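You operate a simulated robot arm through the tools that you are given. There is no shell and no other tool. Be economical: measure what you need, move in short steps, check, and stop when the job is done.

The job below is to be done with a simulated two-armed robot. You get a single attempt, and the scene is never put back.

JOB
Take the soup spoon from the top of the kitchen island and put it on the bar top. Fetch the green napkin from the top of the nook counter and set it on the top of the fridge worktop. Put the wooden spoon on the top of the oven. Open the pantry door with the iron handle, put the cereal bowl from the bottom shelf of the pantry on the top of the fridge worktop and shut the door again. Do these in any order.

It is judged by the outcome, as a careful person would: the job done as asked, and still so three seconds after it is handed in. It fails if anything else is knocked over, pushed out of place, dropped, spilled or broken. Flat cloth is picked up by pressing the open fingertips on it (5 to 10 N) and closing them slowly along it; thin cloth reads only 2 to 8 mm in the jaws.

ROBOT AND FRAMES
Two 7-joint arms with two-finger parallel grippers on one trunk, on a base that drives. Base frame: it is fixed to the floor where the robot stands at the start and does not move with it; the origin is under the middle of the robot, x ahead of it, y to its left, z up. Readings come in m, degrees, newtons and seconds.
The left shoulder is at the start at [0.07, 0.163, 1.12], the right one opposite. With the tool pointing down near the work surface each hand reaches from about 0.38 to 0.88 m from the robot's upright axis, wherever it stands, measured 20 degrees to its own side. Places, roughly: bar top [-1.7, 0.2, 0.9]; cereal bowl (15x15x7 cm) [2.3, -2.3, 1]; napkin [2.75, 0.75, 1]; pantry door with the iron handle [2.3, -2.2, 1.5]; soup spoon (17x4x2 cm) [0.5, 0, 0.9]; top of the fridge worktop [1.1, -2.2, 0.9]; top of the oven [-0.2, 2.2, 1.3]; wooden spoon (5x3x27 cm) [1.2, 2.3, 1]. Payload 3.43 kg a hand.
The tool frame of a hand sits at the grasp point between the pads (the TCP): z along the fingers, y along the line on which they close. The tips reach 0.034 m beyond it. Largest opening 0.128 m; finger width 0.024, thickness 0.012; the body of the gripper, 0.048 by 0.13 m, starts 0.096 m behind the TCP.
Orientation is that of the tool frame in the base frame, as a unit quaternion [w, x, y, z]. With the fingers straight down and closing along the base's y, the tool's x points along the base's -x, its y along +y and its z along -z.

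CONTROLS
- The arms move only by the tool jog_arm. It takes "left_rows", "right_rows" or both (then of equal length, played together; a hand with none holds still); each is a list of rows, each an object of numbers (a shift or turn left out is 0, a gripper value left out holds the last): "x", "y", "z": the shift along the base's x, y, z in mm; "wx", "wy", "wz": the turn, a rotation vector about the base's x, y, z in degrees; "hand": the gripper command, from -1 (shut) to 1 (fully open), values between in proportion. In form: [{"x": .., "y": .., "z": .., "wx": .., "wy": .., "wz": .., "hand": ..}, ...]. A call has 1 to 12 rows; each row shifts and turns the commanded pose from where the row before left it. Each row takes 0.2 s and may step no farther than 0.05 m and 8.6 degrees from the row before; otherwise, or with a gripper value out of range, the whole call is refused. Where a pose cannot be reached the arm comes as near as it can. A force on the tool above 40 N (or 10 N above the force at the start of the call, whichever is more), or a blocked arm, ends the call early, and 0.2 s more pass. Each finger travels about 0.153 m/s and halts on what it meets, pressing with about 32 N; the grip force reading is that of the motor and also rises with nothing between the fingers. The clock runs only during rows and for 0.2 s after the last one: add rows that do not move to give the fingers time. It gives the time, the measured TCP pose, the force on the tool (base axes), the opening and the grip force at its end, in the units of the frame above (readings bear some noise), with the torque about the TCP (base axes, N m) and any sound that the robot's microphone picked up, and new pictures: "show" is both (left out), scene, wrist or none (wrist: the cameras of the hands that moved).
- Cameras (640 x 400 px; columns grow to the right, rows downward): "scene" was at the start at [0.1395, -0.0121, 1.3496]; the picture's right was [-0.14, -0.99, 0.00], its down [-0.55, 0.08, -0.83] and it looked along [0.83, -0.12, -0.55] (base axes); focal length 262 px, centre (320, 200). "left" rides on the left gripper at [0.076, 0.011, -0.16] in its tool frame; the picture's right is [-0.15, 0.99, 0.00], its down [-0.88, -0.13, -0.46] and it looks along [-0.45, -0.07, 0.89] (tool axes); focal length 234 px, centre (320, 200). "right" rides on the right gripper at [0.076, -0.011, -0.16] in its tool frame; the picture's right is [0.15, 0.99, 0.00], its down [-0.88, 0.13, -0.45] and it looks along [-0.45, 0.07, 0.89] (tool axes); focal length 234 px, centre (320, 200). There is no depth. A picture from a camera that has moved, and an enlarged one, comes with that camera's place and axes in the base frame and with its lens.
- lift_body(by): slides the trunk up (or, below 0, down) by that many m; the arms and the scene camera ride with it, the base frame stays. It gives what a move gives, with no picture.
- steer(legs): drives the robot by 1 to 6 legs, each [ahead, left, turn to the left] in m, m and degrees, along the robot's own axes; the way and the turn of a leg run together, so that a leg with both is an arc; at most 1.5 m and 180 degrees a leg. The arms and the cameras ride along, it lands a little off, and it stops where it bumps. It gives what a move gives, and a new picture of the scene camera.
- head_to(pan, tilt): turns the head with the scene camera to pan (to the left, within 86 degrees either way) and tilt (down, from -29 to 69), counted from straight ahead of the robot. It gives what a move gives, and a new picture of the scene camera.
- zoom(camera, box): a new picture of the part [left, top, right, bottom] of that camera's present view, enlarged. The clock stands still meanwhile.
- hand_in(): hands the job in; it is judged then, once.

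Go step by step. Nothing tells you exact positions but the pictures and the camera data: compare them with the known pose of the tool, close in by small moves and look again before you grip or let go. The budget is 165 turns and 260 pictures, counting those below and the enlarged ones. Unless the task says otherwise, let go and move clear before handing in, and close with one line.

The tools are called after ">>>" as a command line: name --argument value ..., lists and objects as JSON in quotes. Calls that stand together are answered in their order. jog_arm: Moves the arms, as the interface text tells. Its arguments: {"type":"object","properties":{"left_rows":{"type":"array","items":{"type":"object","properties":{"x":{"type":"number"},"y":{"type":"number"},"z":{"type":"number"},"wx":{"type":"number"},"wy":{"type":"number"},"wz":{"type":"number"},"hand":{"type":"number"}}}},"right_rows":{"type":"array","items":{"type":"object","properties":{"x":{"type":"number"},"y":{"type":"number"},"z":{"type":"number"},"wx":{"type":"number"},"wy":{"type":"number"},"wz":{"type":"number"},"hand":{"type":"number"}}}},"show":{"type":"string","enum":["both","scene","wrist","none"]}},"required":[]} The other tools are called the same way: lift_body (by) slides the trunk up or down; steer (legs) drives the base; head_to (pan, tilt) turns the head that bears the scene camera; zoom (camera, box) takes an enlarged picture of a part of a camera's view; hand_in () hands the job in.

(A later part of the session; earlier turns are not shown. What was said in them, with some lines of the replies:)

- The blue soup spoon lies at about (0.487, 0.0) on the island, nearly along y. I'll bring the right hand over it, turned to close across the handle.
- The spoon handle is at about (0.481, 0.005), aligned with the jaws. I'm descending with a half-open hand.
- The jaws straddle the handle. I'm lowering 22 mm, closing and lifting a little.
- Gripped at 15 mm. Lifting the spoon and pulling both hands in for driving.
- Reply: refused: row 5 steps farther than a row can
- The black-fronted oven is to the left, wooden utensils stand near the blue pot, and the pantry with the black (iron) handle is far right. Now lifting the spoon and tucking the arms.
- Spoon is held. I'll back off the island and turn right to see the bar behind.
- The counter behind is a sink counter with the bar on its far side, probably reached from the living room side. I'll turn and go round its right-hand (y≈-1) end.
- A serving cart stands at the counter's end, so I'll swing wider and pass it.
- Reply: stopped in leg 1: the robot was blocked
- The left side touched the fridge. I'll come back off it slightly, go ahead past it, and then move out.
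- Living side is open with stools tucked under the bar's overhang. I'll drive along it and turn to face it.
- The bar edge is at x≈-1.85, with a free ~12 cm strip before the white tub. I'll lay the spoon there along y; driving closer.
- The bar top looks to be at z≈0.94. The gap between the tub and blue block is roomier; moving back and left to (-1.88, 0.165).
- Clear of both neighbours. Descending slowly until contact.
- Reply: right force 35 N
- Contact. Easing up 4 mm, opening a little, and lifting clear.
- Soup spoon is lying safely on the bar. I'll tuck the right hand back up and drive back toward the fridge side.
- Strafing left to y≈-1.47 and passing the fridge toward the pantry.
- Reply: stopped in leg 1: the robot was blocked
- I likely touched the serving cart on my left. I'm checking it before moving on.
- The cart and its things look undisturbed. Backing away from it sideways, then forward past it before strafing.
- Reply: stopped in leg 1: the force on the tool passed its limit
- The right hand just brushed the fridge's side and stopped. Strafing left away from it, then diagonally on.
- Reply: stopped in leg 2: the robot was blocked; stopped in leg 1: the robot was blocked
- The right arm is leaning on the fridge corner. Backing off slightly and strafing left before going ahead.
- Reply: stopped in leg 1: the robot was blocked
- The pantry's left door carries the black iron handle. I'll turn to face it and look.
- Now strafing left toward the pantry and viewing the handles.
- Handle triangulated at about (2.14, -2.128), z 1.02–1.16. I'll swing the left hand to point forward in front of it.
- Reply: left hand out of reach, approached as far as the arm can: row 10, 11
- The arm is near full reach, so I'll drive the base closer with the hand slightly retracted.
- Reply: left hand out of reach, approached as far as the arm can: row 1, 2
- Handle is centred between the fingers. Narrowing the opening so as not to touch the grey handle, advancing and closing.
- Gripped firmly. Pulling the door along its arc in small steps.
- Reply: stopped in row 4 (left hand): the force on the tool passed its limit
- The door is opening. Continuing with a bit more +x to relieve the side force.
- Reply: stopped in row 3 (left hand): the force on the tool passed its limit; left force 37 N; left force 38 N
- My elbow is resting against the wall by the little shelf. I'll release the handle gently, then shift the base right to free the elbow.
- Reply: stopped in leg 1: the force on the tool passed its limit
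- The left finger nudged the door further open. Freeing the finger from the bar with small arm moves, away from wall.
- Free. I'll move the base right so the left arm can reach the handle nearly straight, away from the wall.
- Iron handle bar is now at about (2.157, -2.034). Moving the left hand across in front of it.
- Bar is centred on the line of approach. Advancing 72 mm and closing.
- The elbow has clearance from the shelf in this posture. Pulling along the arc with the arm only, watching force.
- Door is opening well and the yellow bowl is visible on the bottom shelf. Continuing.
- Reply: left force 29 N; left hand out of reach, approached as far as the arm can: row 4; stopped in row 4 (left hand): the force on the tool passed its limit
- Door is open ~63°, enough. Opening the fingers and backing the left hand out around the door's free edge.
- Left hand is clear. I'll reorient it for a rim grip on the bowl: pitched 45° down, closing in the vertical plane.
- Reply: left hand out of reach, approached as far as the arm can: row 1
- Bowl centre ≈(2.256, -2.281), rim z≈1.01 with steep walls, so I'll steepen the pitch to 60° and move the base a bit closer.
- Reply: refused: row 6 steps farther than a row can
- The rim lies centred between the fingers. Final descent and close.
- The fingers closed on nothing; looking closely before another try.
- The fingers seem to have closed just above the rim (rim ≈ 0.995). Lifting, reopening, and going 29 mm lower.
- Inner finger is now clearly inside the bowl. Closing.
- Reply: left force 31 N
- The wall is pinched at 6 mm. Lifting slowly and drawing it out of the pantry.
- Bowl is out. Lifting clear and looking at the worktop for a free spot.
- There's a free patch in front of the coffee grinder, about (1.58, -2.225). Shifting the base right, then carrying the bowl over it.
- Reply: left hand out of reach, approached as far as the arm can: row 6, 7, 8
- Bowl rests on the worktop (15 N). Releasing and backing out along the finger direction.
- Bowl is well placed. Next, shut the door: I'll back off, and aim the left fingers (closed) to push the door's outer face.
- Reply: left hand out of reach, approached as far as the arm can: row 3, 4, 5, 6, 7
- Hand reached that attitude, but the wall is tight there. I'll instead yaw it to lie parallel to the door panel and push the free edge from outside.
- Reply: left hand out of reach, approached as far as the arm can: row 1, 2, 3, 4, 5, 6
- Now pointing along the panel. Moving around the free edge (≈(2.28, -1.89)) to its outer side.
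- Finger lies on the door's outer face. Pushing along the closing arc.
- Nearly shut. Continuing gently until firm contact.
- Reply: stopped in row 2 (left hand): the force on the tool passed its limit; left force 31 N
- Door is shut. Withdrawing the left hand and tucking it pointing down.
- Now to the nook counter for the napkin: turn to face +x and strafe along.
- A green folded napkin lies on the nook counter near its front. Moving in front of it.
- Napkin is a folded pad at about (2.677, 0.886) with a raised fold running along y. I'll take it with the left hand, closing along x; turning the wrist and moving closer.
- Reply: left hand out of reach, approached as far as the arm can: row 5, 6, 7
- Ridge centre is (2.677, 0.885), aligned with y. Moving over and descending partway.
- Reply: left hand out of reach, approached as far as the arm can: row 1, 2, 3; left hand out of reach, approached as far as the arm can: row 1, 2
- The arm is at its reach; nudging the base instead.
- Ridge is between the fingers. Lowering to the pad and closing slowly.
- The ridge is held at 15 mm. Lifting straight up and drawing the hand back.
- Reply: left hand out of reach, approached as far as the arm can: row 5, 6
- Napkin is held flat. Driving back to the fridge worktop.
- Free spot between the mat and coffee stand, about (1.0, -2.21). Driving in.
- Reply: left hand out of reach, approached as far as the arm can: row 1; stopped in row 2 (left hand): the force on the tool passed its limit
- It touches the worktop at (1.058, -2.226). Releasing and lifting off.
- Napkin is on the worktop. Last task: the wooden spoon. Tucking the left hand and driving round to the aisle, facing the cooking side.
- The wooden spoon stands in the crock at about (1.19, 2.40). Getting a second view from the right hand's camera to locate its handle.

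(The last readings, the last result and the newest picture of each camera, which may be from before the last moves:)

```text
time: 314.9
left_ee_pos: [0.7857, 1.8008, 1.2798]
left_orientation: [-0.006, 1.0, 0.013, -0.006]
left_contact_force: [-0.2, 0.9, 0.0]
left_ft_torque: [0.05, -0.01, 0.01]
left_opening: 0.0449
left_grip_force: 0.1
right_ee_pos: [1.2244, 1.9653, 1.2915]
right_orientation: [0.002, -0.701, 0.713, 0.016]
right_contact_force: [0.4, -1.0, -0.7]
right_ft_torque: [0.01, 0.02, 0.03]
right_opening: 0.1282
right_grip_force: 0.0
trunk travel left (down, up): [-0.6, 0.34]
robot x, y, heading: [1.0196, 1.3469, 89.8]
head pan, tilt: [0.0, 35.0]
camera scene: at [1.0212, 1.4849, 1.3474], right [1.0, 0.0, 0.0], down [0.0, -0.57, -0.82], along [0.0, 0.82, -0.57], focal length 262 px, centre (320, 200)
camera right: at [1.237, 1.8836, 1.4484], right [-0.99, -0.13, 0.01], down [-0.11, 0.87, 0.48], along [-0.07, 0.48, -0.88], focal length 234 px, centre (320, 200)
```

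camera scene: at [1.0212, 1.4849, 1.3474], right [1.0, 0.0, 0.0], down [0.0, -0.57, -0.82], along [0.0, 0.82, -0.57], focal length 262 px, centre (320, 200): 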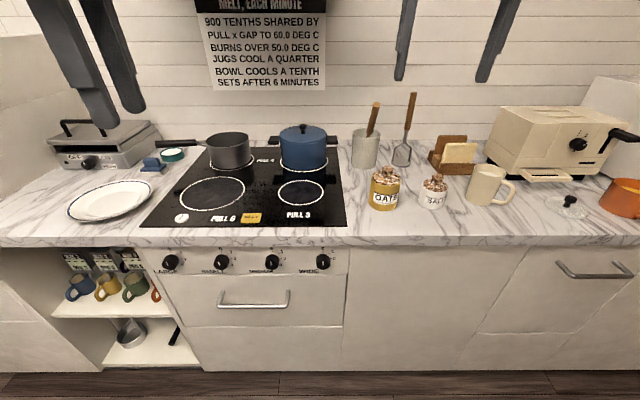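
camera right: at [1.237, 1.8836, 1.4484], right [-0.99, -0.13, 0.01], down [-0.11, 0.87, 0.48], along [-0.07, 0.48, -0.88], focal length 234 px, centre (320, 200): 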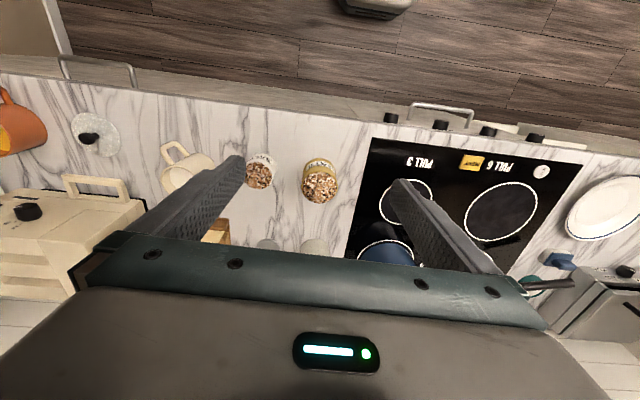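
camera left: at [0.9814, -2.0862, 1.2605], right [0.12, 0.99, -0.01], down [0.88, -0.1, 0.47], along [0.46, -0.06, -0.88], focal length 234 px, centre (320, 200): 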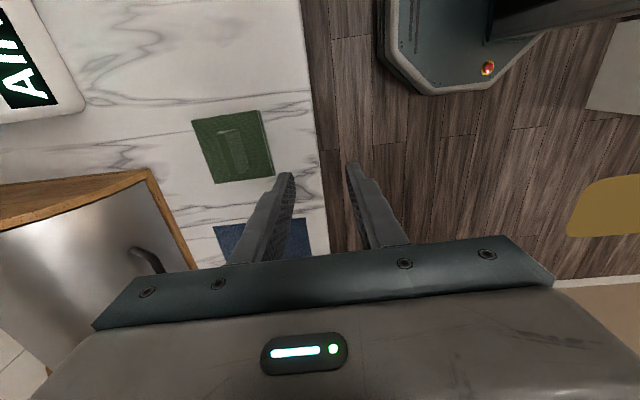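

>>> lift_body --by 0.3

>>> head_to --pan -10 --tilt 45

>>> zoom --camera "scene" --box '[240, 60, 400, 180]'

```text
time: 317.9
left_ee_pos: [0.7848, 1.8016, 1.5786]
left_orientation: [-0.005, 1.0, 0.013, -0.005]
left_contact_force: [-0.2, 0.1, 0.7]
left_ft_torque: [0.03, 0.0, 0.0]
left_opening: 0.0449
left_grip_force: 0.1
right_ee_pos: [1.2246, 1.9663, 1.5903]
right_orientation: [0.003, -0.701, 0.713, 0.016]
right_contact_force: [1.0, 0.5, -0.3]
right_ft_torque: [-0.02, 0.0, 0.01]
right_opening: 0.128
right_grip_force: 0.0
trunk travel left (down, up): [-0.9, 0.04]
robot x, y, heading: [1.0182, 1.3457, 89.7]
head pan, tilt: [0.0, 35.0]
```

```text
time: 318.6
left_ee_pos: [0.7847, 1.8015, 1.5788]
left_orientation: [-0.004, 1.0, 0.014, -0.006]
left_contact_force: [0.6, 0.2, 0.3]
left_ft_torque: [-0.05, -0.01, -0.01]
left_opening: 0.0447
left_grip_force: 0.1
right_ee_pos: [1.224, 1.9663, 1.5898]
right_orientation: [0.003, -0.701, 0.713, 0.016]
right_contact_force: [-0.3, 0.5, -0.6]
right_ft_torque: [0.0, 0.0, 0.01]
right_opening: 0.1279
right_grip_force: 0.1
trunk travel left (down, up): [-0.9, 0.04]
robot x, y, heading: [1.0214, 1.3442, 89.7]
head pan, tilt: [-10.0, 45.0]
camera scene: at [1.0346, 1.478, 1.6325], right [0.98, -0.18, 0.0], down [-0.12, -0.7, -0.71], along [0.12, 0.7, -0.71], focal length 262 px, centre (320, 200)
```

scene: 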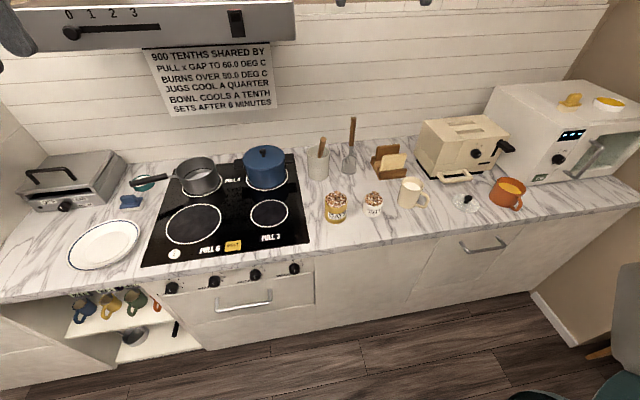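

```text
3.33 times, centred on (320, 120) of scene
camera zoom: at [1.0346, 1.478, 1.6325], right [0.98, -0.18, 0.0], down [-0.12, -0.7, -0.71], along [0.12, 0.7, -0.71], focal length 872 px, centre (320, 467)
```

zoom: 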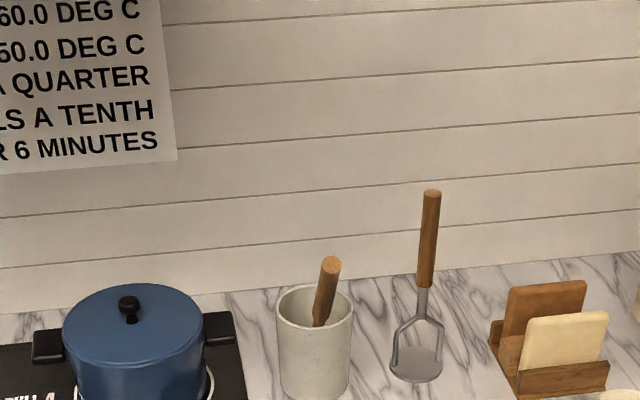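

Handle triangulated: from (1.184, 2.316, 1.025) at the crock rim to its top at (1.177, 2.241, 1.149), leaning ~31° toward me. I'll lower the trunk somewhat, tuck the left hand and move in.

>>> jog_arm --left_rows '[{"y": -25}, {"y": -25}, {}]' --show "none"

>>> lift_body --by -0.2

>>> steer --legs '[[0.2, -0.08, 0.3]]'

```text
time: 319.4
left_ee_pos: [0.7851, 1.7523, 1.577]
left_orientation: [-0.004, 1.0, 0.012, -0.004]
left_contact_force: [-0.2, 0.2, 0.5]
left_ft_torque: [-0.03, -0.02, -0.03]
left_opening: 0.0449
left_grip_force: 0.0
right_ee_pos: [1.2244, 1.966, 1.5901]
right_orientation: [0.003, -0.701, 0.713, 0.015]
right_contact_force: [0.8, -0.7, -0.2]
right_ft_torque: [-0.03, 0.03, 0.02]
right_opening: 0.1279
right_grip_force: 0.1
trunk travel left (down, up): [-0.9, 0.04]
robot x, y, heading: [1.0198, 1.3493, 89.8]
head pan, tilt: [-10.0, 45.0]
```

```text
time: 321.6
left_ee_pos: [0.7833, 1.7535, 1.3793]
left_orientation: [-0.004, 1.0, 0.013, -0.007]
left_contact_force: [0.2, -0.3, -0.2]
left_ft_torque: [0.0, -0.01, -0.04]
left_opening: 0.045
left_grip_force: 0.1
right_ee_pos: [1.2236, 1.9662, 1.3911]
right_orientation: [0.004, -0.701, 0.713, 0.016]
right_contact_force: [0.2, 0.2, -0.2]
right_ft_torque: [-0.01, -0.02, 0.02]
right_opening: 0.1276
right_grip_force: 0.1
trunk travel left (down, up): [-0.7, 0.24]
robot x, y, heading: [1.0162, 1.3444, 89.9]
head pan, tilt: [-10.0, 45.0]
```

```text
time: 323.2
left_ee_pos: [0.8612, 1.9519, 1.3795]
left_orientation: [-0.005, 1.0, 0.017, -0.005]
left_contact_force: [0.3, -0.1, 0.6]
left_ft_torque: [0.02, -0.01, -0.01]
left_opening: 0.0447
left_grip_force: 0.1
right_ee_pos: [1.2992, 2.1693, 1.3906]
right_orientation: [0.004, -0.704, 0.71, 0.015]
right_contact_force: [0.1, 0.7, -0.7]
right_ft_torque: [0.01, -0.02, 0.0]
right_opening: 0.1278
right_grip_force: 0.1
trunk travel left (down, up): [-0.7, 0.24]
robot x, y, heading: [1.097, 1.552, 89.9]
head pan, tilt: [-10.0, 45.0]
camera scene: at [1.1143, 1.6801, 1.4327], right [0.99, -0.17, 0.0], down [-0.12, -0.7, -0.71], along [0.12, 0.7, -0.71], focal length 262 px, centre (320, 200)
```

scene: 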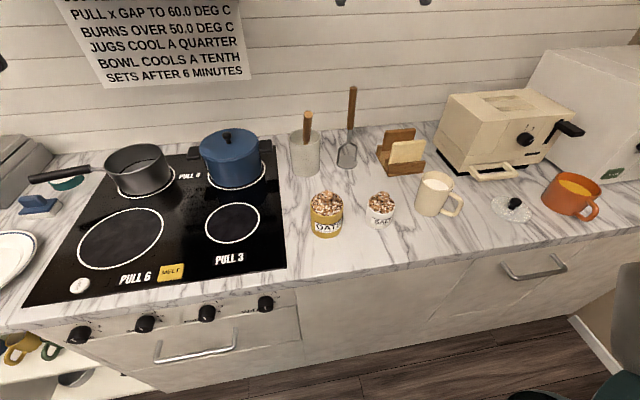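

Rotating the right hand to align with the leaning handle and moving above it.

>>> jog_arm --right_rows '[{"x": -25, "y": 7, "z": -33, "wx": 6.2, "hand": -0.1}, {"x": -25, "y": 7, "z": -33, "wx": 6.2}, {"x": -25, "y": 7, "z": -33, "wx": 6.2}, {"x": -25, "y": 7, "z": -33, "wx": 6.2}, {"x": -24, "y": 5, "z": -33, "wx": 6.2}, {}]'

>>> zoom --camera "scene" --box '[240, 60, 400, 180]'

```text
time: 324.6
left_ee_pos: [0.8634, 1.9545, 1.3787]
left_orientation: [-0.004, 1.0, 0.017, -0.005]
left_contact_force: [-0.2, -0.5, 0.2]
left_ft_torque: [-0.01, 0.02, 0.02]
left_opening: 0.0446
left_grip_force: 0.0
right_ee_pos: [1.178, 2.202, 1.2272]
right_orientation: [0.192, -0.677, 0.68, 0.206]
right_contact_force: [0.6, 1.1, -0.2]
right_ft_torque: [0.0, 0.03, 0.03]
right_opening: 0.0575
right_grip_force: 0.1
trunk travel left (down, up): [-0.7, 0.24]
robot x, y, heading: [1.1002, 1.5528, 90.1]
head pan, tilt: [-10.0, 45.0]
camera scene: at [1.1154, 1.6814, 1.4325], right [0.99, -0.17, 0.0], down [-0.12, -0.7, -0.71], along [0.12, 0.7, -0.71], focal length 262 px, centre (320, 200)
camera right: at [1.1916, 2.0514, 1.3205], right [-0.99, -0.12, -0.06], down [-0.11, 0.5, 0.86], along [-0.08, 0.86, -0.51], focal length 234 px, centre (320, 200)
```

scene: 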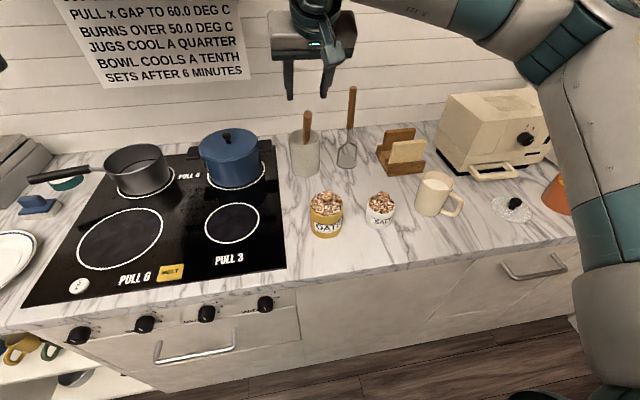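
right: 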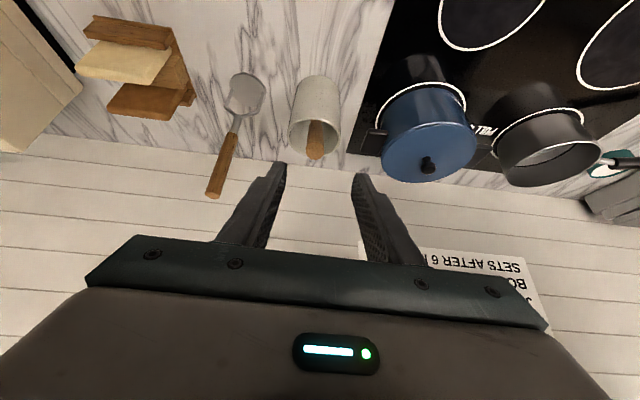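

```text
3.33 times, centred on (320, 120) of scene
camera zoom: at [1.1154, 1.6814, 1.4325], right [0.99, -0.17, 0.0], down [-0.12, -0.7, -0.71], along [0.12, 0.7, -0.71], focal length 872 px, centre (320, 467)
```

zoom: 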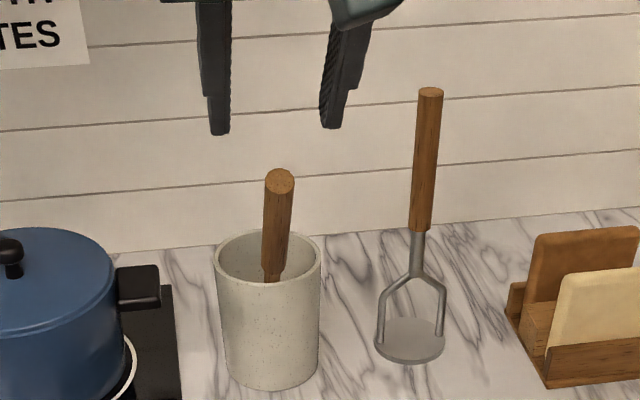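

The handle end is right on the approach axis. Descending along it.

>>> jog_arm --right_rows '[{"x": 1, "y": 18, "z": -30}, {"x": 1, "y": 18, "z": -30}, {"y": 18, "z": -30}, {}]'

>>> zoom --camera "scene" --box '[240, 60, 400, 180]'

```text
time: 325.6
left_ee_pos: [0.8622, 1.9543, 1.3779]
left_orientation: [-0.005, 1.0, 0.017, -0.005]
left_contact_force: [-0.5, 0.2, -0.8]
left_ft_torque: [0.02, 0.03, 0.02]
left_opening: 0.0446
left_grip_force: 0.1
right_ee_pos: [1.1776, 2.2555, 1.1348]
right_orientation: [0.192, -0.677, 0.681, 0.205]
right_contact_force: [-0.8, -0.5, 0.9]
right_ft_torque: [0.03, -0.05, -0.01]
right_opening: 0.0581
right_grip_force: 0.0
trunk travel left (down, up): [-0.7, 0.24]
robot x, y, heading: [1.0985, 1.5481, 90.2]
head pan, tilt: [-10.0, 45.0]
camera scene: at [1.1151, 1.6815, 1.4325], right [0.99, -0.17, 0.0], down [-0.12, -0.7, -0.71], along [0.12, 0.7, -0.71], focal length 262 px, centre (320, 200)
camera right: at [1.1907, 2.1045, 1.2284], right [-0.99, -0.12, -0.06], down [-0.11, 0.5, 0.86], along [-0.08, 0.86, -0.51], focal length 234 px, centre (320, 200)
```

scene: 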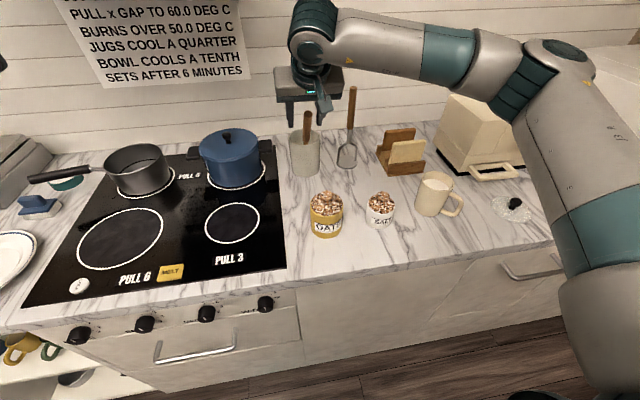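
right: 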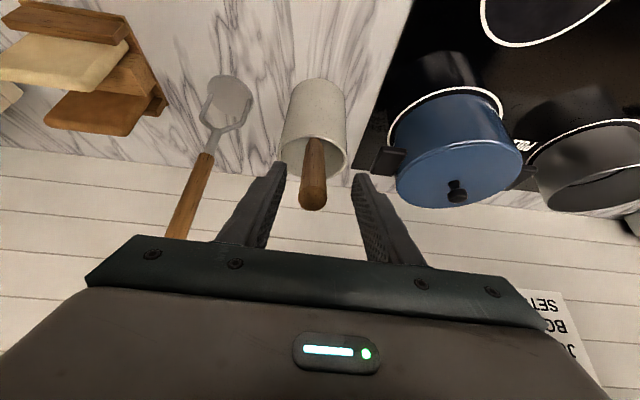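

```text
3.33 times, centred on (320, 120) of scene
camera zoom: at [1.1151, 1.6815, 1.4325], right [0.99, -0.17, 0.0], down [-0.12, -0.7, -0.71], along [0.12, 0.7, -0.71], focal length 872 px, centre (320, 467)
```

zoom: 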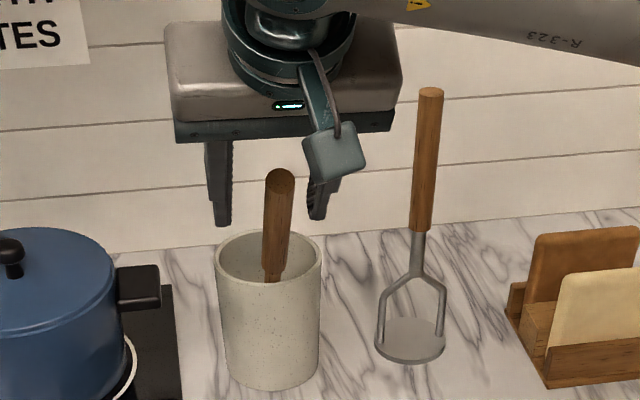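

Handle sits between the fingers. Final 40 mm and close.

>>> jog_arm --right_rows '[{"x": 2, "y": 8, "z": -17}, {"x": 2, "y": 9, "z": -17}, {}, {"hand": -0.6}, {"hand": -1}, {}, {}]'

```text
time: 327.2
left_ee_pos: [0.8635, 1.9535, 1.378]
left_orientation: [-0.005, 1.0, 0.017, -0.006]
left_contact_force: [-0.2, 0.0, -0.1]
left_ft_torque: [0.0, -0.01, -0.03]
left_opening: 0.0449
left_grip_force: 0.0
right_ee_pos: [1.1831, 2.2726, 1.1]
right_orientation: [0.192, -0.677, 0.681, 0.205]
right_contact_force: [2.5, -2.1, -0.5]
right_ft_torque: [-0.33, -0.4, -0.26]
right_opening: 0.0197
right_grip_force: 31.8
trunk travel left (down, up): [-0.7, 0.24]
robot x, y, heading: [1.1026, 1.5508, 90.3]
head pan, tilt: [-10.0, 45.0]
camera scene: at [1.1155, 1.6813, 1.4325], right [0.99, -0.17, 0.0], down [-0.12, -0.7, -0.71], along [0.12, 0.7, -0.71], focal length 262 px, centre (320, 200)
camera right: at [1.1958, 2.1224, 1.194], right [-0.99, -0.12, -0.06], down [-0.11, 0.5, 0.86], along [-0.08, 0.86, -0.51], focal length 234 px, centre (320, 200)
```

scene: 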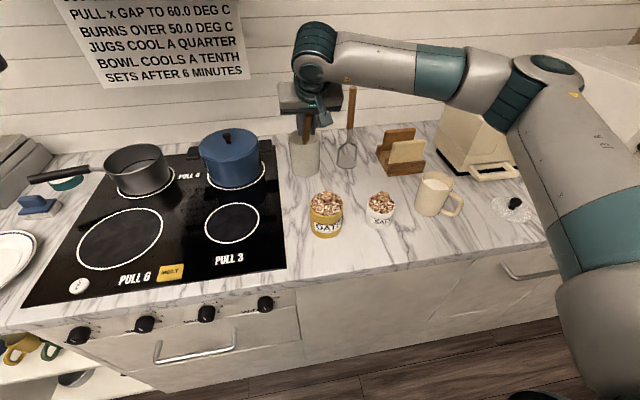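
right: 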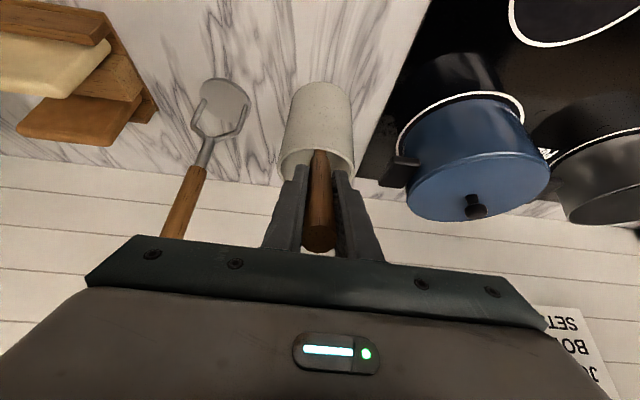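

Handle gripped at 20 mm. Lifting it straight up out of the crock.

>>> jog_arm --right_rows '[{"y": -2, "z": 15}, {"y": -3, "z": 20}, {"y": -3, "z": 25}, {"y": -4, "z": 30}, {"y": -4, "z": 30}, {"y": -4, "z": 30}, {}]'

```text
time: 328.8
left_ee_pos: [0.8634, 1.9547, 1.378]
left_orientation: [-0.004, 1.0, 0.017, -0.006]
left_contact_force: [-0.2, 0.4, -0.8]
left_ft_torque: [0.03, -0.02, 0.03]
left_opening: 0.0449
left_grip_force: 0.0
right_ee_pos: [1.1818, 2.253, 1.2527]
right_orientation: [0.191, -0.677, 0.68, 0.205]
right_contact_force: [-0.5, 0.0, -1.4]
right_ft_torque: [-0.07, -0.02, 0.02]
right_opening: 0.0196
right_grip_force: 32.1
trunk travel left (down, up): [-0.7, 0.24]
robot x, y, heading: [1.0973, 1.5504, 90.4]
head pan, tilt: [-10.0, 45.0]
camera scene: at [1.1152, 1.6822, 1.4324], right [0.99, -0.17, 0.0], down [-0.12, -0.7, -0.71], along [0.12, 0.7, -0.71], focal length 262 px, centre (320, 200)
camera right: at [1.1947, 2.1032, 1.3457], right [-0.99, -0.12, -0.06], down [-0.11, 0.5, 0.86], along [-0.08, 0.86, -0.51], focal length 234 px, centre (320, 200)
```

scene: 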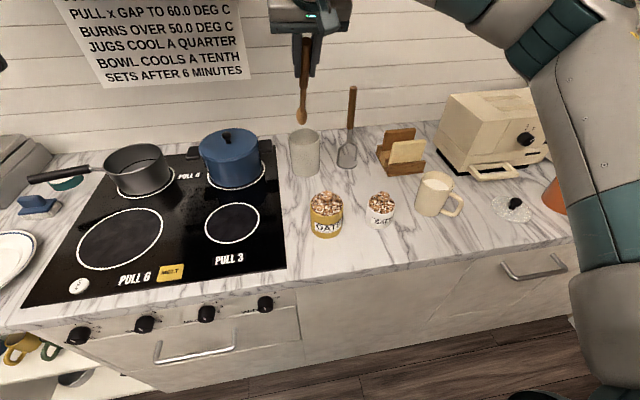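
right: 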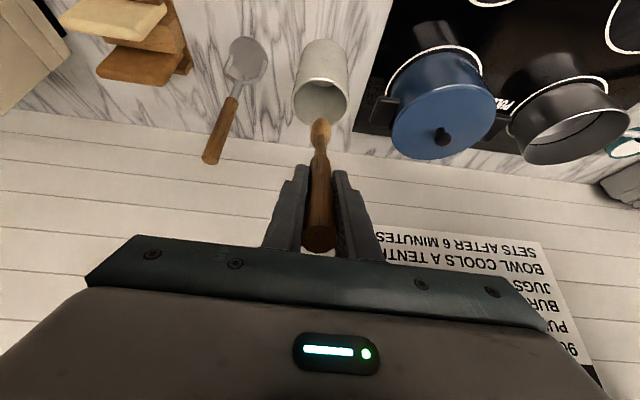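

Spoon is out. Retracting, backing away, and moving left to the oven with the trunk raised to see its top.

>>> jog_arm --right_rows '[{"z": 30, "y": -20}, {"y": -40, "z": 15}, {"y": -45}, {"y": -45}, {"y": -30}, {}]' --show "none"

>>> head_to --pan 0 --tilt 30

>>> steer --legs '[[-0.28, 0, -0.3], [0, 1.3, 0]]'

>>> lift_body --by 0.23

>>> zoom --camera "scene" --box '[0, 0, 640, 400]'

```text
time: 330.2
left_ee_pos: [0.8625, 1.956, 1.3783]
left_orientation: [-0.004, 1.0, 0.018, -0.005]
left_contact_force: [0.8, 1.0, -0.9]
left_ft_torque: [0.01, 0.0, 0.01]
left_opening: 0.045
left_grip_force: 0.0
right_ee_pos: [1.1835, 2.075, 1.2968]
right_orientation: [0.191, -0.677, 0.681, 0.204]
right_contact_force: [-0.6, 0.7, -0.7]
right_ft_torque: [-0.05, 0.03, -0.01]
right_opening: 0.0195
right_grip_force: 31.9
trunk travel left (down, up): [-0.7, 0.24]
robot x, y, heading: [1.1011, 1.5514, 90.2]
head pan, tilt: [-10.0, 45.0]
```

```text
time: 331.0
left_ee_pos: [0.8636, 1.9542, 1.379]
left_orientation: [-0.004, 1.0, 0.017, -0.005]
left_contact_force: [-0.3, -0.3, 0.2]
left_ft_torque: [-0.01, -0.02, 0.02]
left_opening: 0.0451
left_grip_force: 0.1
right_ee_pos: [1.1845, 2.0735, 1.2965]
right_orientation: [0.191, -0.677, 0.68, 0.205]
right_contact_force: [0.1, 0.6, 0.3]
right_ft_torque: [-0.01, 0.04, 0.01]
right_opening: 0.0192
right_grip_force: 32.2
trunk travel left (down, up): [-0.7, 0.24]
robot x, y, heading: [1.1005, 1.5489, 90.2]
head pan, tilt: [0.0, 30.0]
camera scene: at [1.1009, 1.6919, 1.455], right [1.0, 0.0, 0.0], down [0.0, -0.5, -0.87], along [0.0, 0.87, -0.5], focal length 262 px, centre (320, 200)
```

scene: 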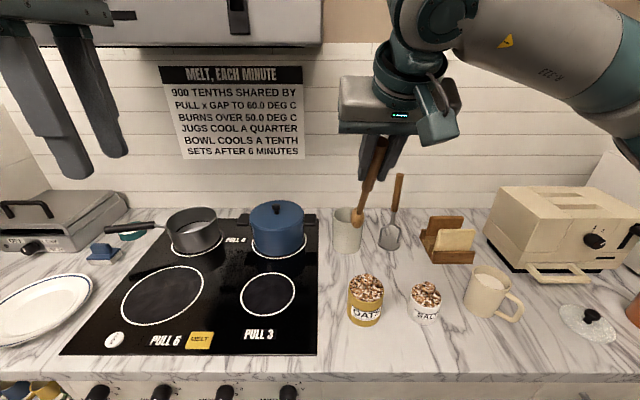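

```text
time: 339.2
left_ee_pos: [-0.4466, 1.7031, 1.3785]
left_orientation: [-0.004, 1.0, 0.001, -0.006]
left_contact_force: [-0.1, -0.6, 0.9]
left_ft_torque: [0.0, -0.01, 0.0]
left_opening: 0.045
left_grip_force: 0.0
right_ee_pos: [-0.1209, 1.8135, 1.2962]
right_orientation: [0.194, -0.667, 0.691, 0.201]
right_contact_force: [0.3, -1.2, -1.2]
right_ft_torque: [-0.02, 0.01, 0.01]
right_opening: 0.0193
right_grip_force: 32.1
trunk travel left (down, up): [-0.7, 0.24]
robot x, y, heading: [-0.2223, 1.2931, 88.3]
head pan, tilt: [0.0, 30.0]
camera scene: at [-0.2161, 1.4337, 1.4551], right [1.0, -0.03, 0.0], down [-0.01, -0.5, -0.87], along [0.02, 0.87, -0.5], focal length 262 px, centre (320, 200)
```

scene: 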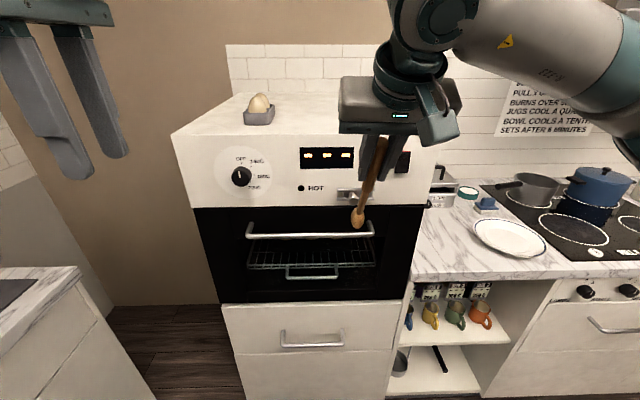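

```text
time: 341.6
left_ee_pos: [-0.4457, 1.7028, 1.6089]
left_orientation: [-0.005, 1.0, 0.0, -0.006]
left_contact_force: [-1.1, -0.5, -0.1]
left_ft_torque: [0.0, 0.01, -0.02]
left_opening: 0.0446
left_grip_force: 0.1
right_ee_pos: [-0.1223, 1.8134, 1.5271]
right_orientation: [0.195, -0.667, 0.69, 0.201]
right_contact_force: [0.1, -0.2, -0.3]
right_ft_torque: [-0.06, 0.04, 0.02]
right_opening: 0.0196
right_grip_force: 32.0
trunk travel left (down, up): [-0.93, 0.01]
robot x, y, heading: [-0.2229, 1.2898, 88.3]
head pan, tilt: [0.0, 30.0]
```

```text
1.00 times, centred on (320, 200) of scene
camera zoom: at [-0.2164, 1.4338, 1.685], right [1.0, -0.03, 0.0], down [-0.01, -0.5, -0.87], along [0.02, 0.87, -0.5], focal length 262 px, centre (320, 200)
```

zoom: 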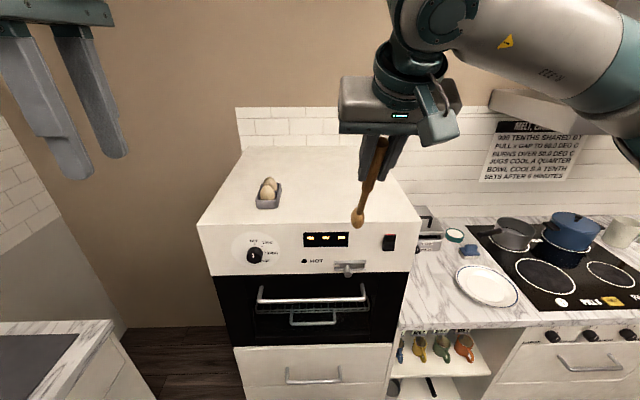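

Oven top: z≈1.285, front edge y≈2.01, x from -0.54 to 0.05, with an egg holder at (-0.38, 2.16). I'll level the spoon and lay it pointing inward at x≈-0.03.

>>> jog_arm --right_rows '[{"x": 11, "y": 5, "wx": 6.5}, {"x": 11, "y": 5, "wx": 6.5}, {"x": 11, "y": 5, "wx": 6.5}, {"x": 11, "y": 5, "wx": 6.5}, {"x": 11, "y": 5, "z": -10, "wx": 6.5}, {"x": 11, "y": 5, "z": -15, "wx": 6.5}, {"x": 11, "z": -20, "wx": 6.5}, {"x": 11, "z": -20, "wx": 6.5}, {}]'

```text
time: 343.6
left_ee_pos: [-0.4467, 1.7025, 1.6104]
left_orientation: [-0.005, 1.0, 0.001, -0.005]
left_contact_force: [-0.5, 0.4, 0.2]
left_ft_torque: [0.01, -0.05, 0.03]
left_opening: 0.0449
left_grip_force: 0.1
right_ee_pos: [-0.0457, 1.8914, 1.4769]
right_orientation: [0.468, -0.513, 0.532, 0.484]
right_contact_force: [-0.5, 0.3, -1.1]
right_ft_torque: [-0.04, -0.02, -0.03]
right_opening: 0.0195
right_grip_force: 32.5
right hand out of reach, approached as far as the arm can: row 6, 7, 8
trunk travel left (down, up): [-0.93, 0.01]
robot x, y, heading: [-0.2189, 1.2924, 88.5]
head pan, tilt: [0.0, 30.0]
camera scene: at [-0.2168, 1.4324, 1.6852], right [1.0, -0.03, 0.0], down [-0.01, -0.5, -0.87], along [0.02, 0.87, -0.5], focal length 262 px, centre (320, 200)
camera right: at [-0.038, 1.7242, 1.4168], right [-0.99, -0.01, -0.11], down [-0.1, -0.37, 0.92], along [-0.05, 0.93, 0.37], focal length 234 px, centre (320, 200)
```

scene: 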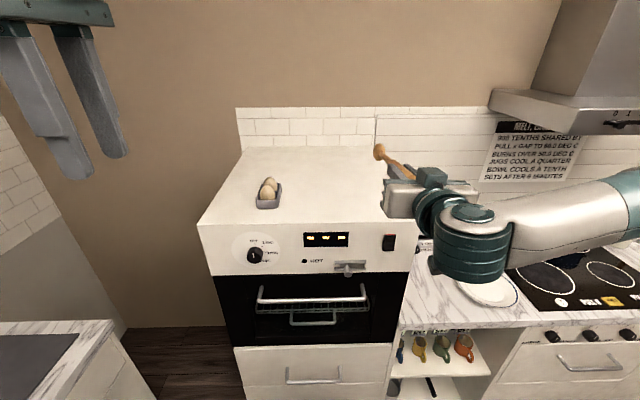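
right: 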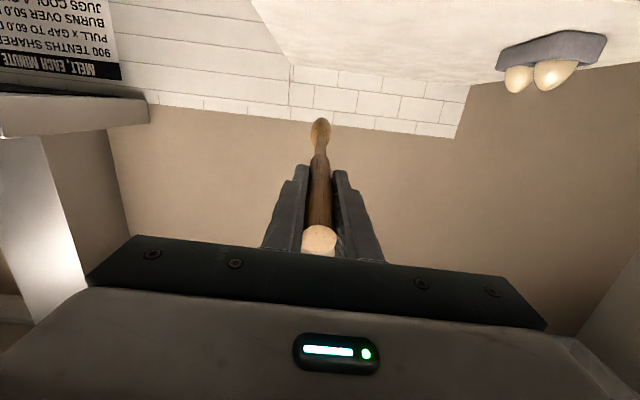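

Spoon is level (5° nose-down). Driving forward over the oven top, then lowering with the trunk.

>>> steer --legs '[[0.185, -0.015, 0]]'

>>> lift_body --by -0.12

>>> zoom --camera "scene" --box '[160, 100, 480, 300]'

>>> zoom --camera "right" --box '[0, 0, 640, 400]'

```text
time: 345.1
left_ee_pos: [-0.4253, 1.883, 1.6108]
left_orientation: [-0.007, 1.0, 0.0, -0.005]
left_contact_force: [0.2, -0.8, 0.2]
left_ft_torque: [0.08, -0.01, 0.02]
left_opening: 0.0448
left_grip_force: 0.1
right_ee_pos: [-0.026, 2.0712, 1.4799]
right_orientation: [0.469, -0.512, 0.533, 0.483]
right_contact_force: [-0.1, -1.0, 0.0]
right_ft_torque: [-0.09, -0.01, 0.0]
right_opening: 0.0195
right_grip_force: 31.8
trunk travel left (down, up): [-0.93, 0.01]
robot x, y, heading: [-0.1953, 1.4808, 88.0]
head pan, tilt: [0.0, 30.0]
camera scene: at [-0.1966, 1.613, 1.6856], right [1.0, -0.03, 0.0], down [-0.01, -0.5, -0.87], along [0.03, 0.87, -0.5], focal length 262 px, centre (320, 200)
```

scene: 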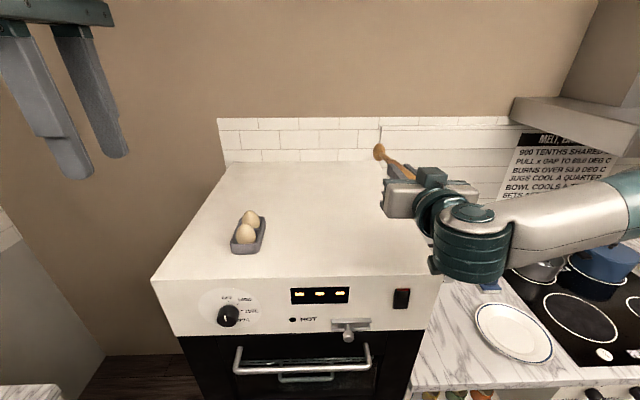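

```text
time: 346.6
left_ee_pos: [-0.4258, 1.8896, 1.4877]
left_orientation: [-0.006, 1.0, 0.001, -0.006]
left_contact_force: [-0.9, 0.8, -0.3]
left_ft_torque: [-0.04, 0.0, -0.01]
left_opening: 0.0448
left_grip_force: 0.1
right_ee_pos: [-0.0243, 2.0773, 1.3573]
right_orientation: [0.468, -0.513, 0.534, 0.483]
right_contact_force: [0.6, 0.5, -0.6]
right_ft_torque: [-0.07, -0.02, 0.03]
right_opening: 0.0196
right_grip_force: 32.0
trunk travel left (down, up): [-0.81, 0.13]
robot x, y, heading: [-0.2022, 1.4764, 88.3]
head pan, tilt: [0.0, 30.0]
```

```text
2.00 times, centred on (320, 200) of scene
camera zoom: at [-0.1958, 1.619, 1.5651], right [1.0, -0.03, 0.0], down [-0.01, -0.5, -0.87], along [0.03, 0.87, -0.5], focal length 523 px, centre (320, 200)
```

zoom: 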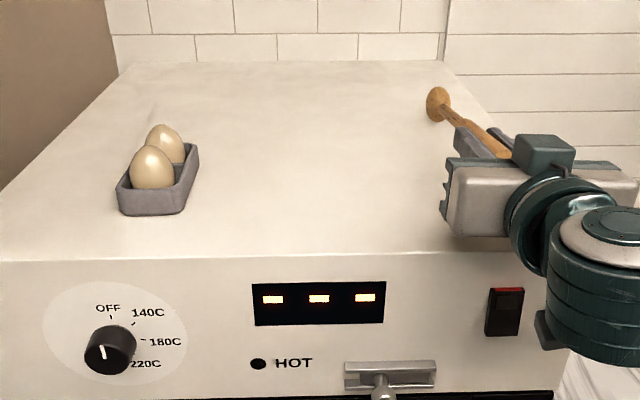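

```text
1.00 times, centred on (320, 200) of right
camera zoom: at [-0.0166, 1.9099, 1.2967], right [-0.99, -0.01, -0.11], down [-0.1, -0.37, 0.92], along [-0.05, 0.93, 0.37], focal length 234 px, centre (320, 200)
```

zoom: 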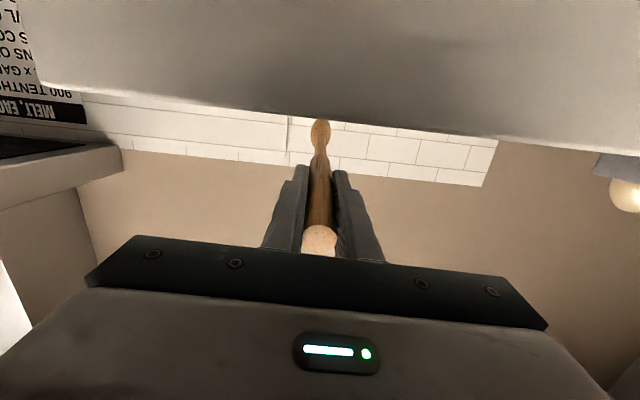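

>>> lift_body --by -0.02

>>> jog_arm --right_rows '[{"z": -6}, {"z": -5}, {"z": -5}, {"z": -4}, {}]' --show "none"

>>> zoom --camera "scene" --box '[320, 120, 480, 240]'

```text
time: 347.3
left_ee_pos: [-0.4243, 1.8877, 1.4689]
left_orientation: [-0.005, 1.0, 0.001, -0.006]
left_contact_force: [0.0, 0.0, 0.5]
left_ft_torque: [0.0, -0.03, 0.02]
left_opening: 0.045
left_grip_force: 0.0
right_ee_pos: [-0.0246, 2.0742, 1.3396]
right_orientation: [0.468, -0.512, 0.533, 0.484]
right_contact_force: [-0.5, -2.8, 7.6]
right_ft_torque: [1.26, 0.04, 0.01]
right_opening: 0.0197
right_grip_force: 32.1
trunk travel left (down, up): [-0.79, 0.15]
robot x, y, heading: [-0.2012, 1.4761, 88.3]
head pan, tilt: [0.0, 30.0]
```

```text
time: 348.5
left_ee_pos: [-0.4258, 1.8874, 1.4697]
left_orientation: [-0.006, 1.0, 0.0, -0.006]
left_contact_force: [-0.2, -0.9, 0.1]
left_ft_torque: [0.03, 0.04, 0.0]
left_opening: 0.0445
left_grip_force: 0.1
right_ee_pos: [-0.0257, 2.0769, 1.3189]
right_orientation: [0.468, -0.513, 0.533, 0.484]
right_contact_force: [-2.2, -2.4, 6.1]
right_ft_torque: [1.26, 0.03, 0.41]
right_opening: 0.0196
right_grip_force: 31.5
trunk travel left (down, up): [-0.79, 0.15]
robot x, y, heading: [-0.2009, 1.4791, 88.3]
head pan, tilt: [0.0, 30.0]
```

```text
3.33 times, centred on (400, 180) of scene
camera zoom: at [-0.1958, 1.6169, 1.5452], right [1.0, -0.03, 0.0], down [-0.02, -0.5, -0.87], along [0.03, 0.87, -0.5], focal length 872 px, centre (53, 267)
```

zoom: 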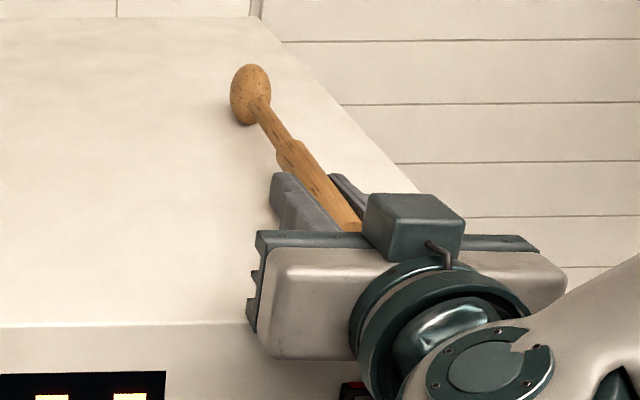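

Head of the spoon touches the top and the spoon is pivoting level. Lowering a bit more until the handle is almost down.

>>> jog_arm --right_rows '[{"z": -5}, {"z": -4}, {"z": -3}, {"z": -3}, {}]' --show "wrist"

>>> zoom --camera "scene" --box '[320, 120, 480, 240]'

```text
time: 349.3
left_ee_pos: [-0.4238, 1.8869, 1.4695]
left_orientation: [-0.006, 1.0, -0.001, -0.005]
left_contact_force: [-0.3, 0.4, -0.6]
left_ft_torque: [0.03, 0.01, -0.05]
left_opening: 0.0449
left_grip_force: 0.2
right_ee_pos: [-0.0271, 2.0794, 1.3154]
right_orientation: [0.474, -0.506, 0.531, 0.487]
right_contact_force: [2.5, -6.0, 11.9]
right_ft_torque: [0.35, -0.19, -0.19]
right_opening: 0.0196
right_grip_force: 32.1
right hand out of reach, approached as far as the arm can: row 2
trunk travel left (down, up): [-0.79, 0.15]
robot x, y, heading: [-0.2056, 1.4826, 88.3]
head pan, tilt: [0.0, 30.0]
stopped in row 4 (right hand): the force on the tool passed its limit (the readings are from after the stop); the commanded pose is now the measured one
camera right: at [-0.0202, 1.9135, 1.2514], right [-0.99, 0.0, -0.11], down [-0.1, -0.39, 0.92], along [-0.04, 0.92, 0.38], focal length 234 px, centre (320, 200)
```

right: 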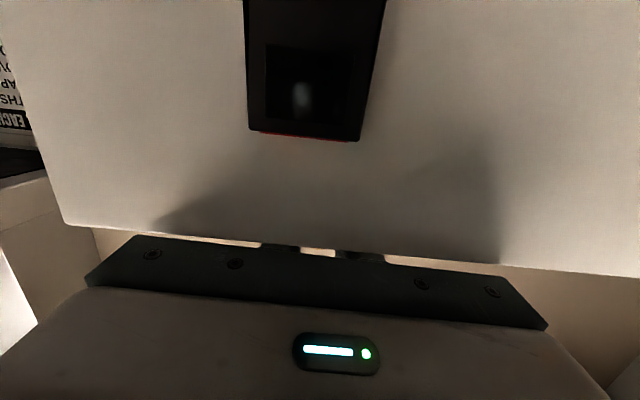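

```text
3.33 times, centred on (400, 180) of scene
camera zoom: at [-0.1962, 1.6169, 1.5448], right [1.0, -0.03, 0.0], down [-0.01, -0.5, -0.87], along [0.03, 0.87, -0.5], focal length 872 px, centre (53, 267)
```

zoom: 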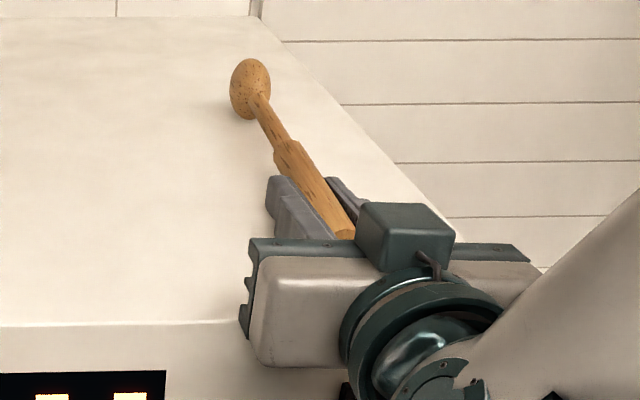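

Fingers rest at the surface with the handle a few mm above. Opening slightly and letting it settle before withdrawing.

>>> jog_arm --right_rows '[{"z": 1}, {"hand": -0.6}, {"hand": -0.5}, {}, {}, {}]' --show "none"

>>> zoom --camera "scene" --box '[320, 120, 480, 240]'

```text
time: 350.7
left_ee_pos: [-0.4264, 1.8886, 1.4688]
left_orientation: [-0.005, 1.0, 0.0, -0.006]
left_contact_force: [0.5, -0.6, 0.2]
left_ft_torque: [-0.02, 0.02, -0.02]
left_opening: 0.0449
left_grip_force: 0.1
right_ee_pos: [-0.0298, 2.0802, 1.3157]
right_orientation: [0.473, -0.508, 0.532, 0.485]
right_contact_force: [-6.9, 0.7, 8.2]
right_ft_torque: [0.25, -0.04, 0.29]
right_opening: 0.0271
right_grip_force: 0.1
trunk travel left (down, up): [-0.79, 0.15]
robot x, y, heading: [-0.2001, 1.4785, 88.4]
head pan, tilt: [0.0, 30.0]
```

```text
3.33 times, centred on (400, 180) of scene
camera zoom: at [-0.1981, 1.6175, 1.5452], right [1.0, -0.03, 0.0], down [-0.01, -0.5, -0.87], along [0.03, 0.87, -0.5], focal length 872 px, centre (53, 267)
```

zoom: 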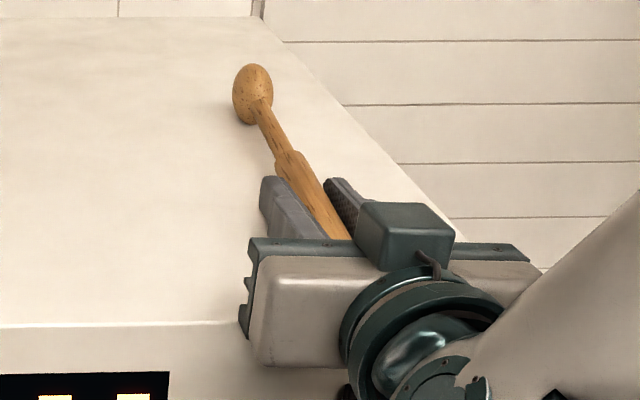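

>>> jog_arm --right_rows '[{"hand": -0.3}, {}, {"z": 12}, {"z": 25}, {"z": 35}, {"y": -30, "z": 20}, {"y": -45}, {"y": -30}, {}]' --show "scene"

```text
time: 352.7
left_ee_pos: [-0.4239, 1.8882, 1.4689]
left_orientation: [-0.006, 1.0, 0.0, -0.006]
left_contact_force: [1.2, 0.0, -0.2]
left_ft_torque: [0.02, -0.01, -0.02]
left_opening: 0.0448
left_grip_force: 0.1
right_ee_pos: [-0.0438, 2.0391, 1.4342]
right_orientation: [0.472, -0.508, 0.532, 0.486]
right_contact_force: [-0.2, -0.4, 0.1]
right_ft_torque: [-0.02, 0.02, 0.02]
right_opening: 0.045
right_grip_force: 0.1
right hand out of reach, approached as far as the arm can: row 6, 7, 8
trunk travel left (down, up): [-0.79, 0.15]
robot x, y, heading: [-0.2005, 1.4778, 88.4]
head pan, tilt: [0.0, 30.0]
camera scene: at [-0.195, 1.6184, 1.5451], right [1.0, -0.03, 0.0], down [-0.02, -0.5, -0.87], along [0.03, 0.87, -0.5], focal length 262 px, centre (320, 200)
```

scene: 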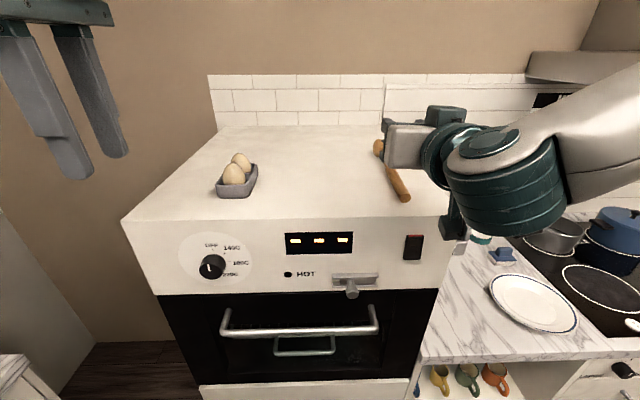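

Spoon is lying on the oven top. Backing the base away to clear the view and confirm.

>>> steer --legs '[[-0.3, 0, 0]]'

>>> zoom --camera "scene" --box '[200, 100, 460, 260]'

```text
time: 354.8
left_ee_pos: [-0.4325, 1.5896, 1.4687]
left_orientation: [-0.005, 1.0, -0.002, -0.005]
left_contact_force: [0.1, -0.7, -0.3]
left_ft_torque: [-0.04, 0.0, -0.01]
left_opening: 0.0449
left_grip_force: 0.1
right_ee_pos: [-0.051, 1.7398, 1.4336]
right_orientation: [0.473, -0.508, 0.533, 0.485]
right_contact_force: [0.4, -0.1, 0.3]
right_ft_torque: [0.04, -0.02, 0.0]
right_opening: 0.0449
right_grip_force: 0.0
trunk travel left (down, up): [-0.79, 0.15]
robot x, y, heading: [-0.2123, 1.1732, 87.9]
head pan, tilt: [0.0, 30.0]
camera scene: at [-0.2048, 1.3185, 1.5448], right [1.0, -0.03, 0.0], down [-0.02, -0.5, -0.87], along [0.03, 0.86, -0.5], focal length 262 px, centre (320, 200)
```

scene: 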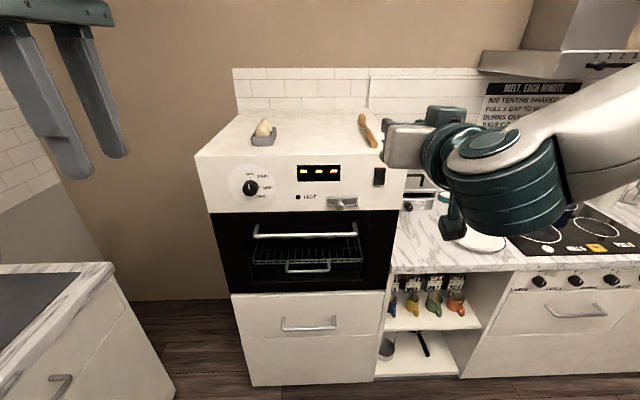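

```text
2.46 times, centred on (330, 180) of scene
camera zoom: at [-0.2048, 1.3185, 1.5448], right [1.0, -0.03, 0.0], down [-0.02, -0.5, -0.87], along [0.03, 0.86, -0.5], focal length 644 px, centre (295, 249)
```

zoom: 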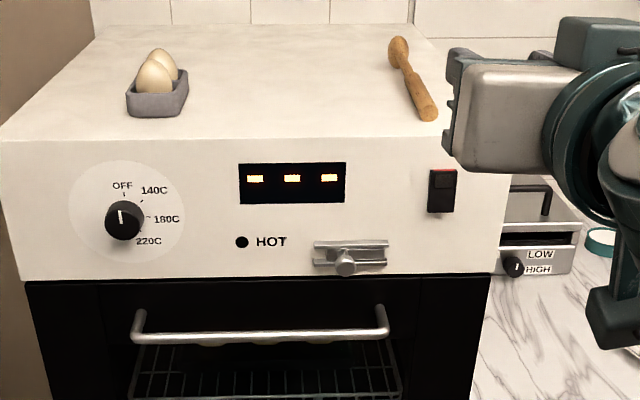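

The spoon is lying flat and still on the oven top, and the other three items were placed and checked earlier. Both hands are clear, so I'm handing in.

>>> hand_in

```text
The job is handed in.
```

All four jobs are done: the soup spoon is on the bar top, the napkin and cereal bowl are on the fridge worktop, the pantry door is shut, and the wooden spoon is on the oven. While driving I bumped the serving cart and brushed the fridge; the cart's contents looked undisturbed, but I did not measure whether either had shifted. My elbow also pressed against the wall by the small shelf, and its boxes still looked in place afterwards.
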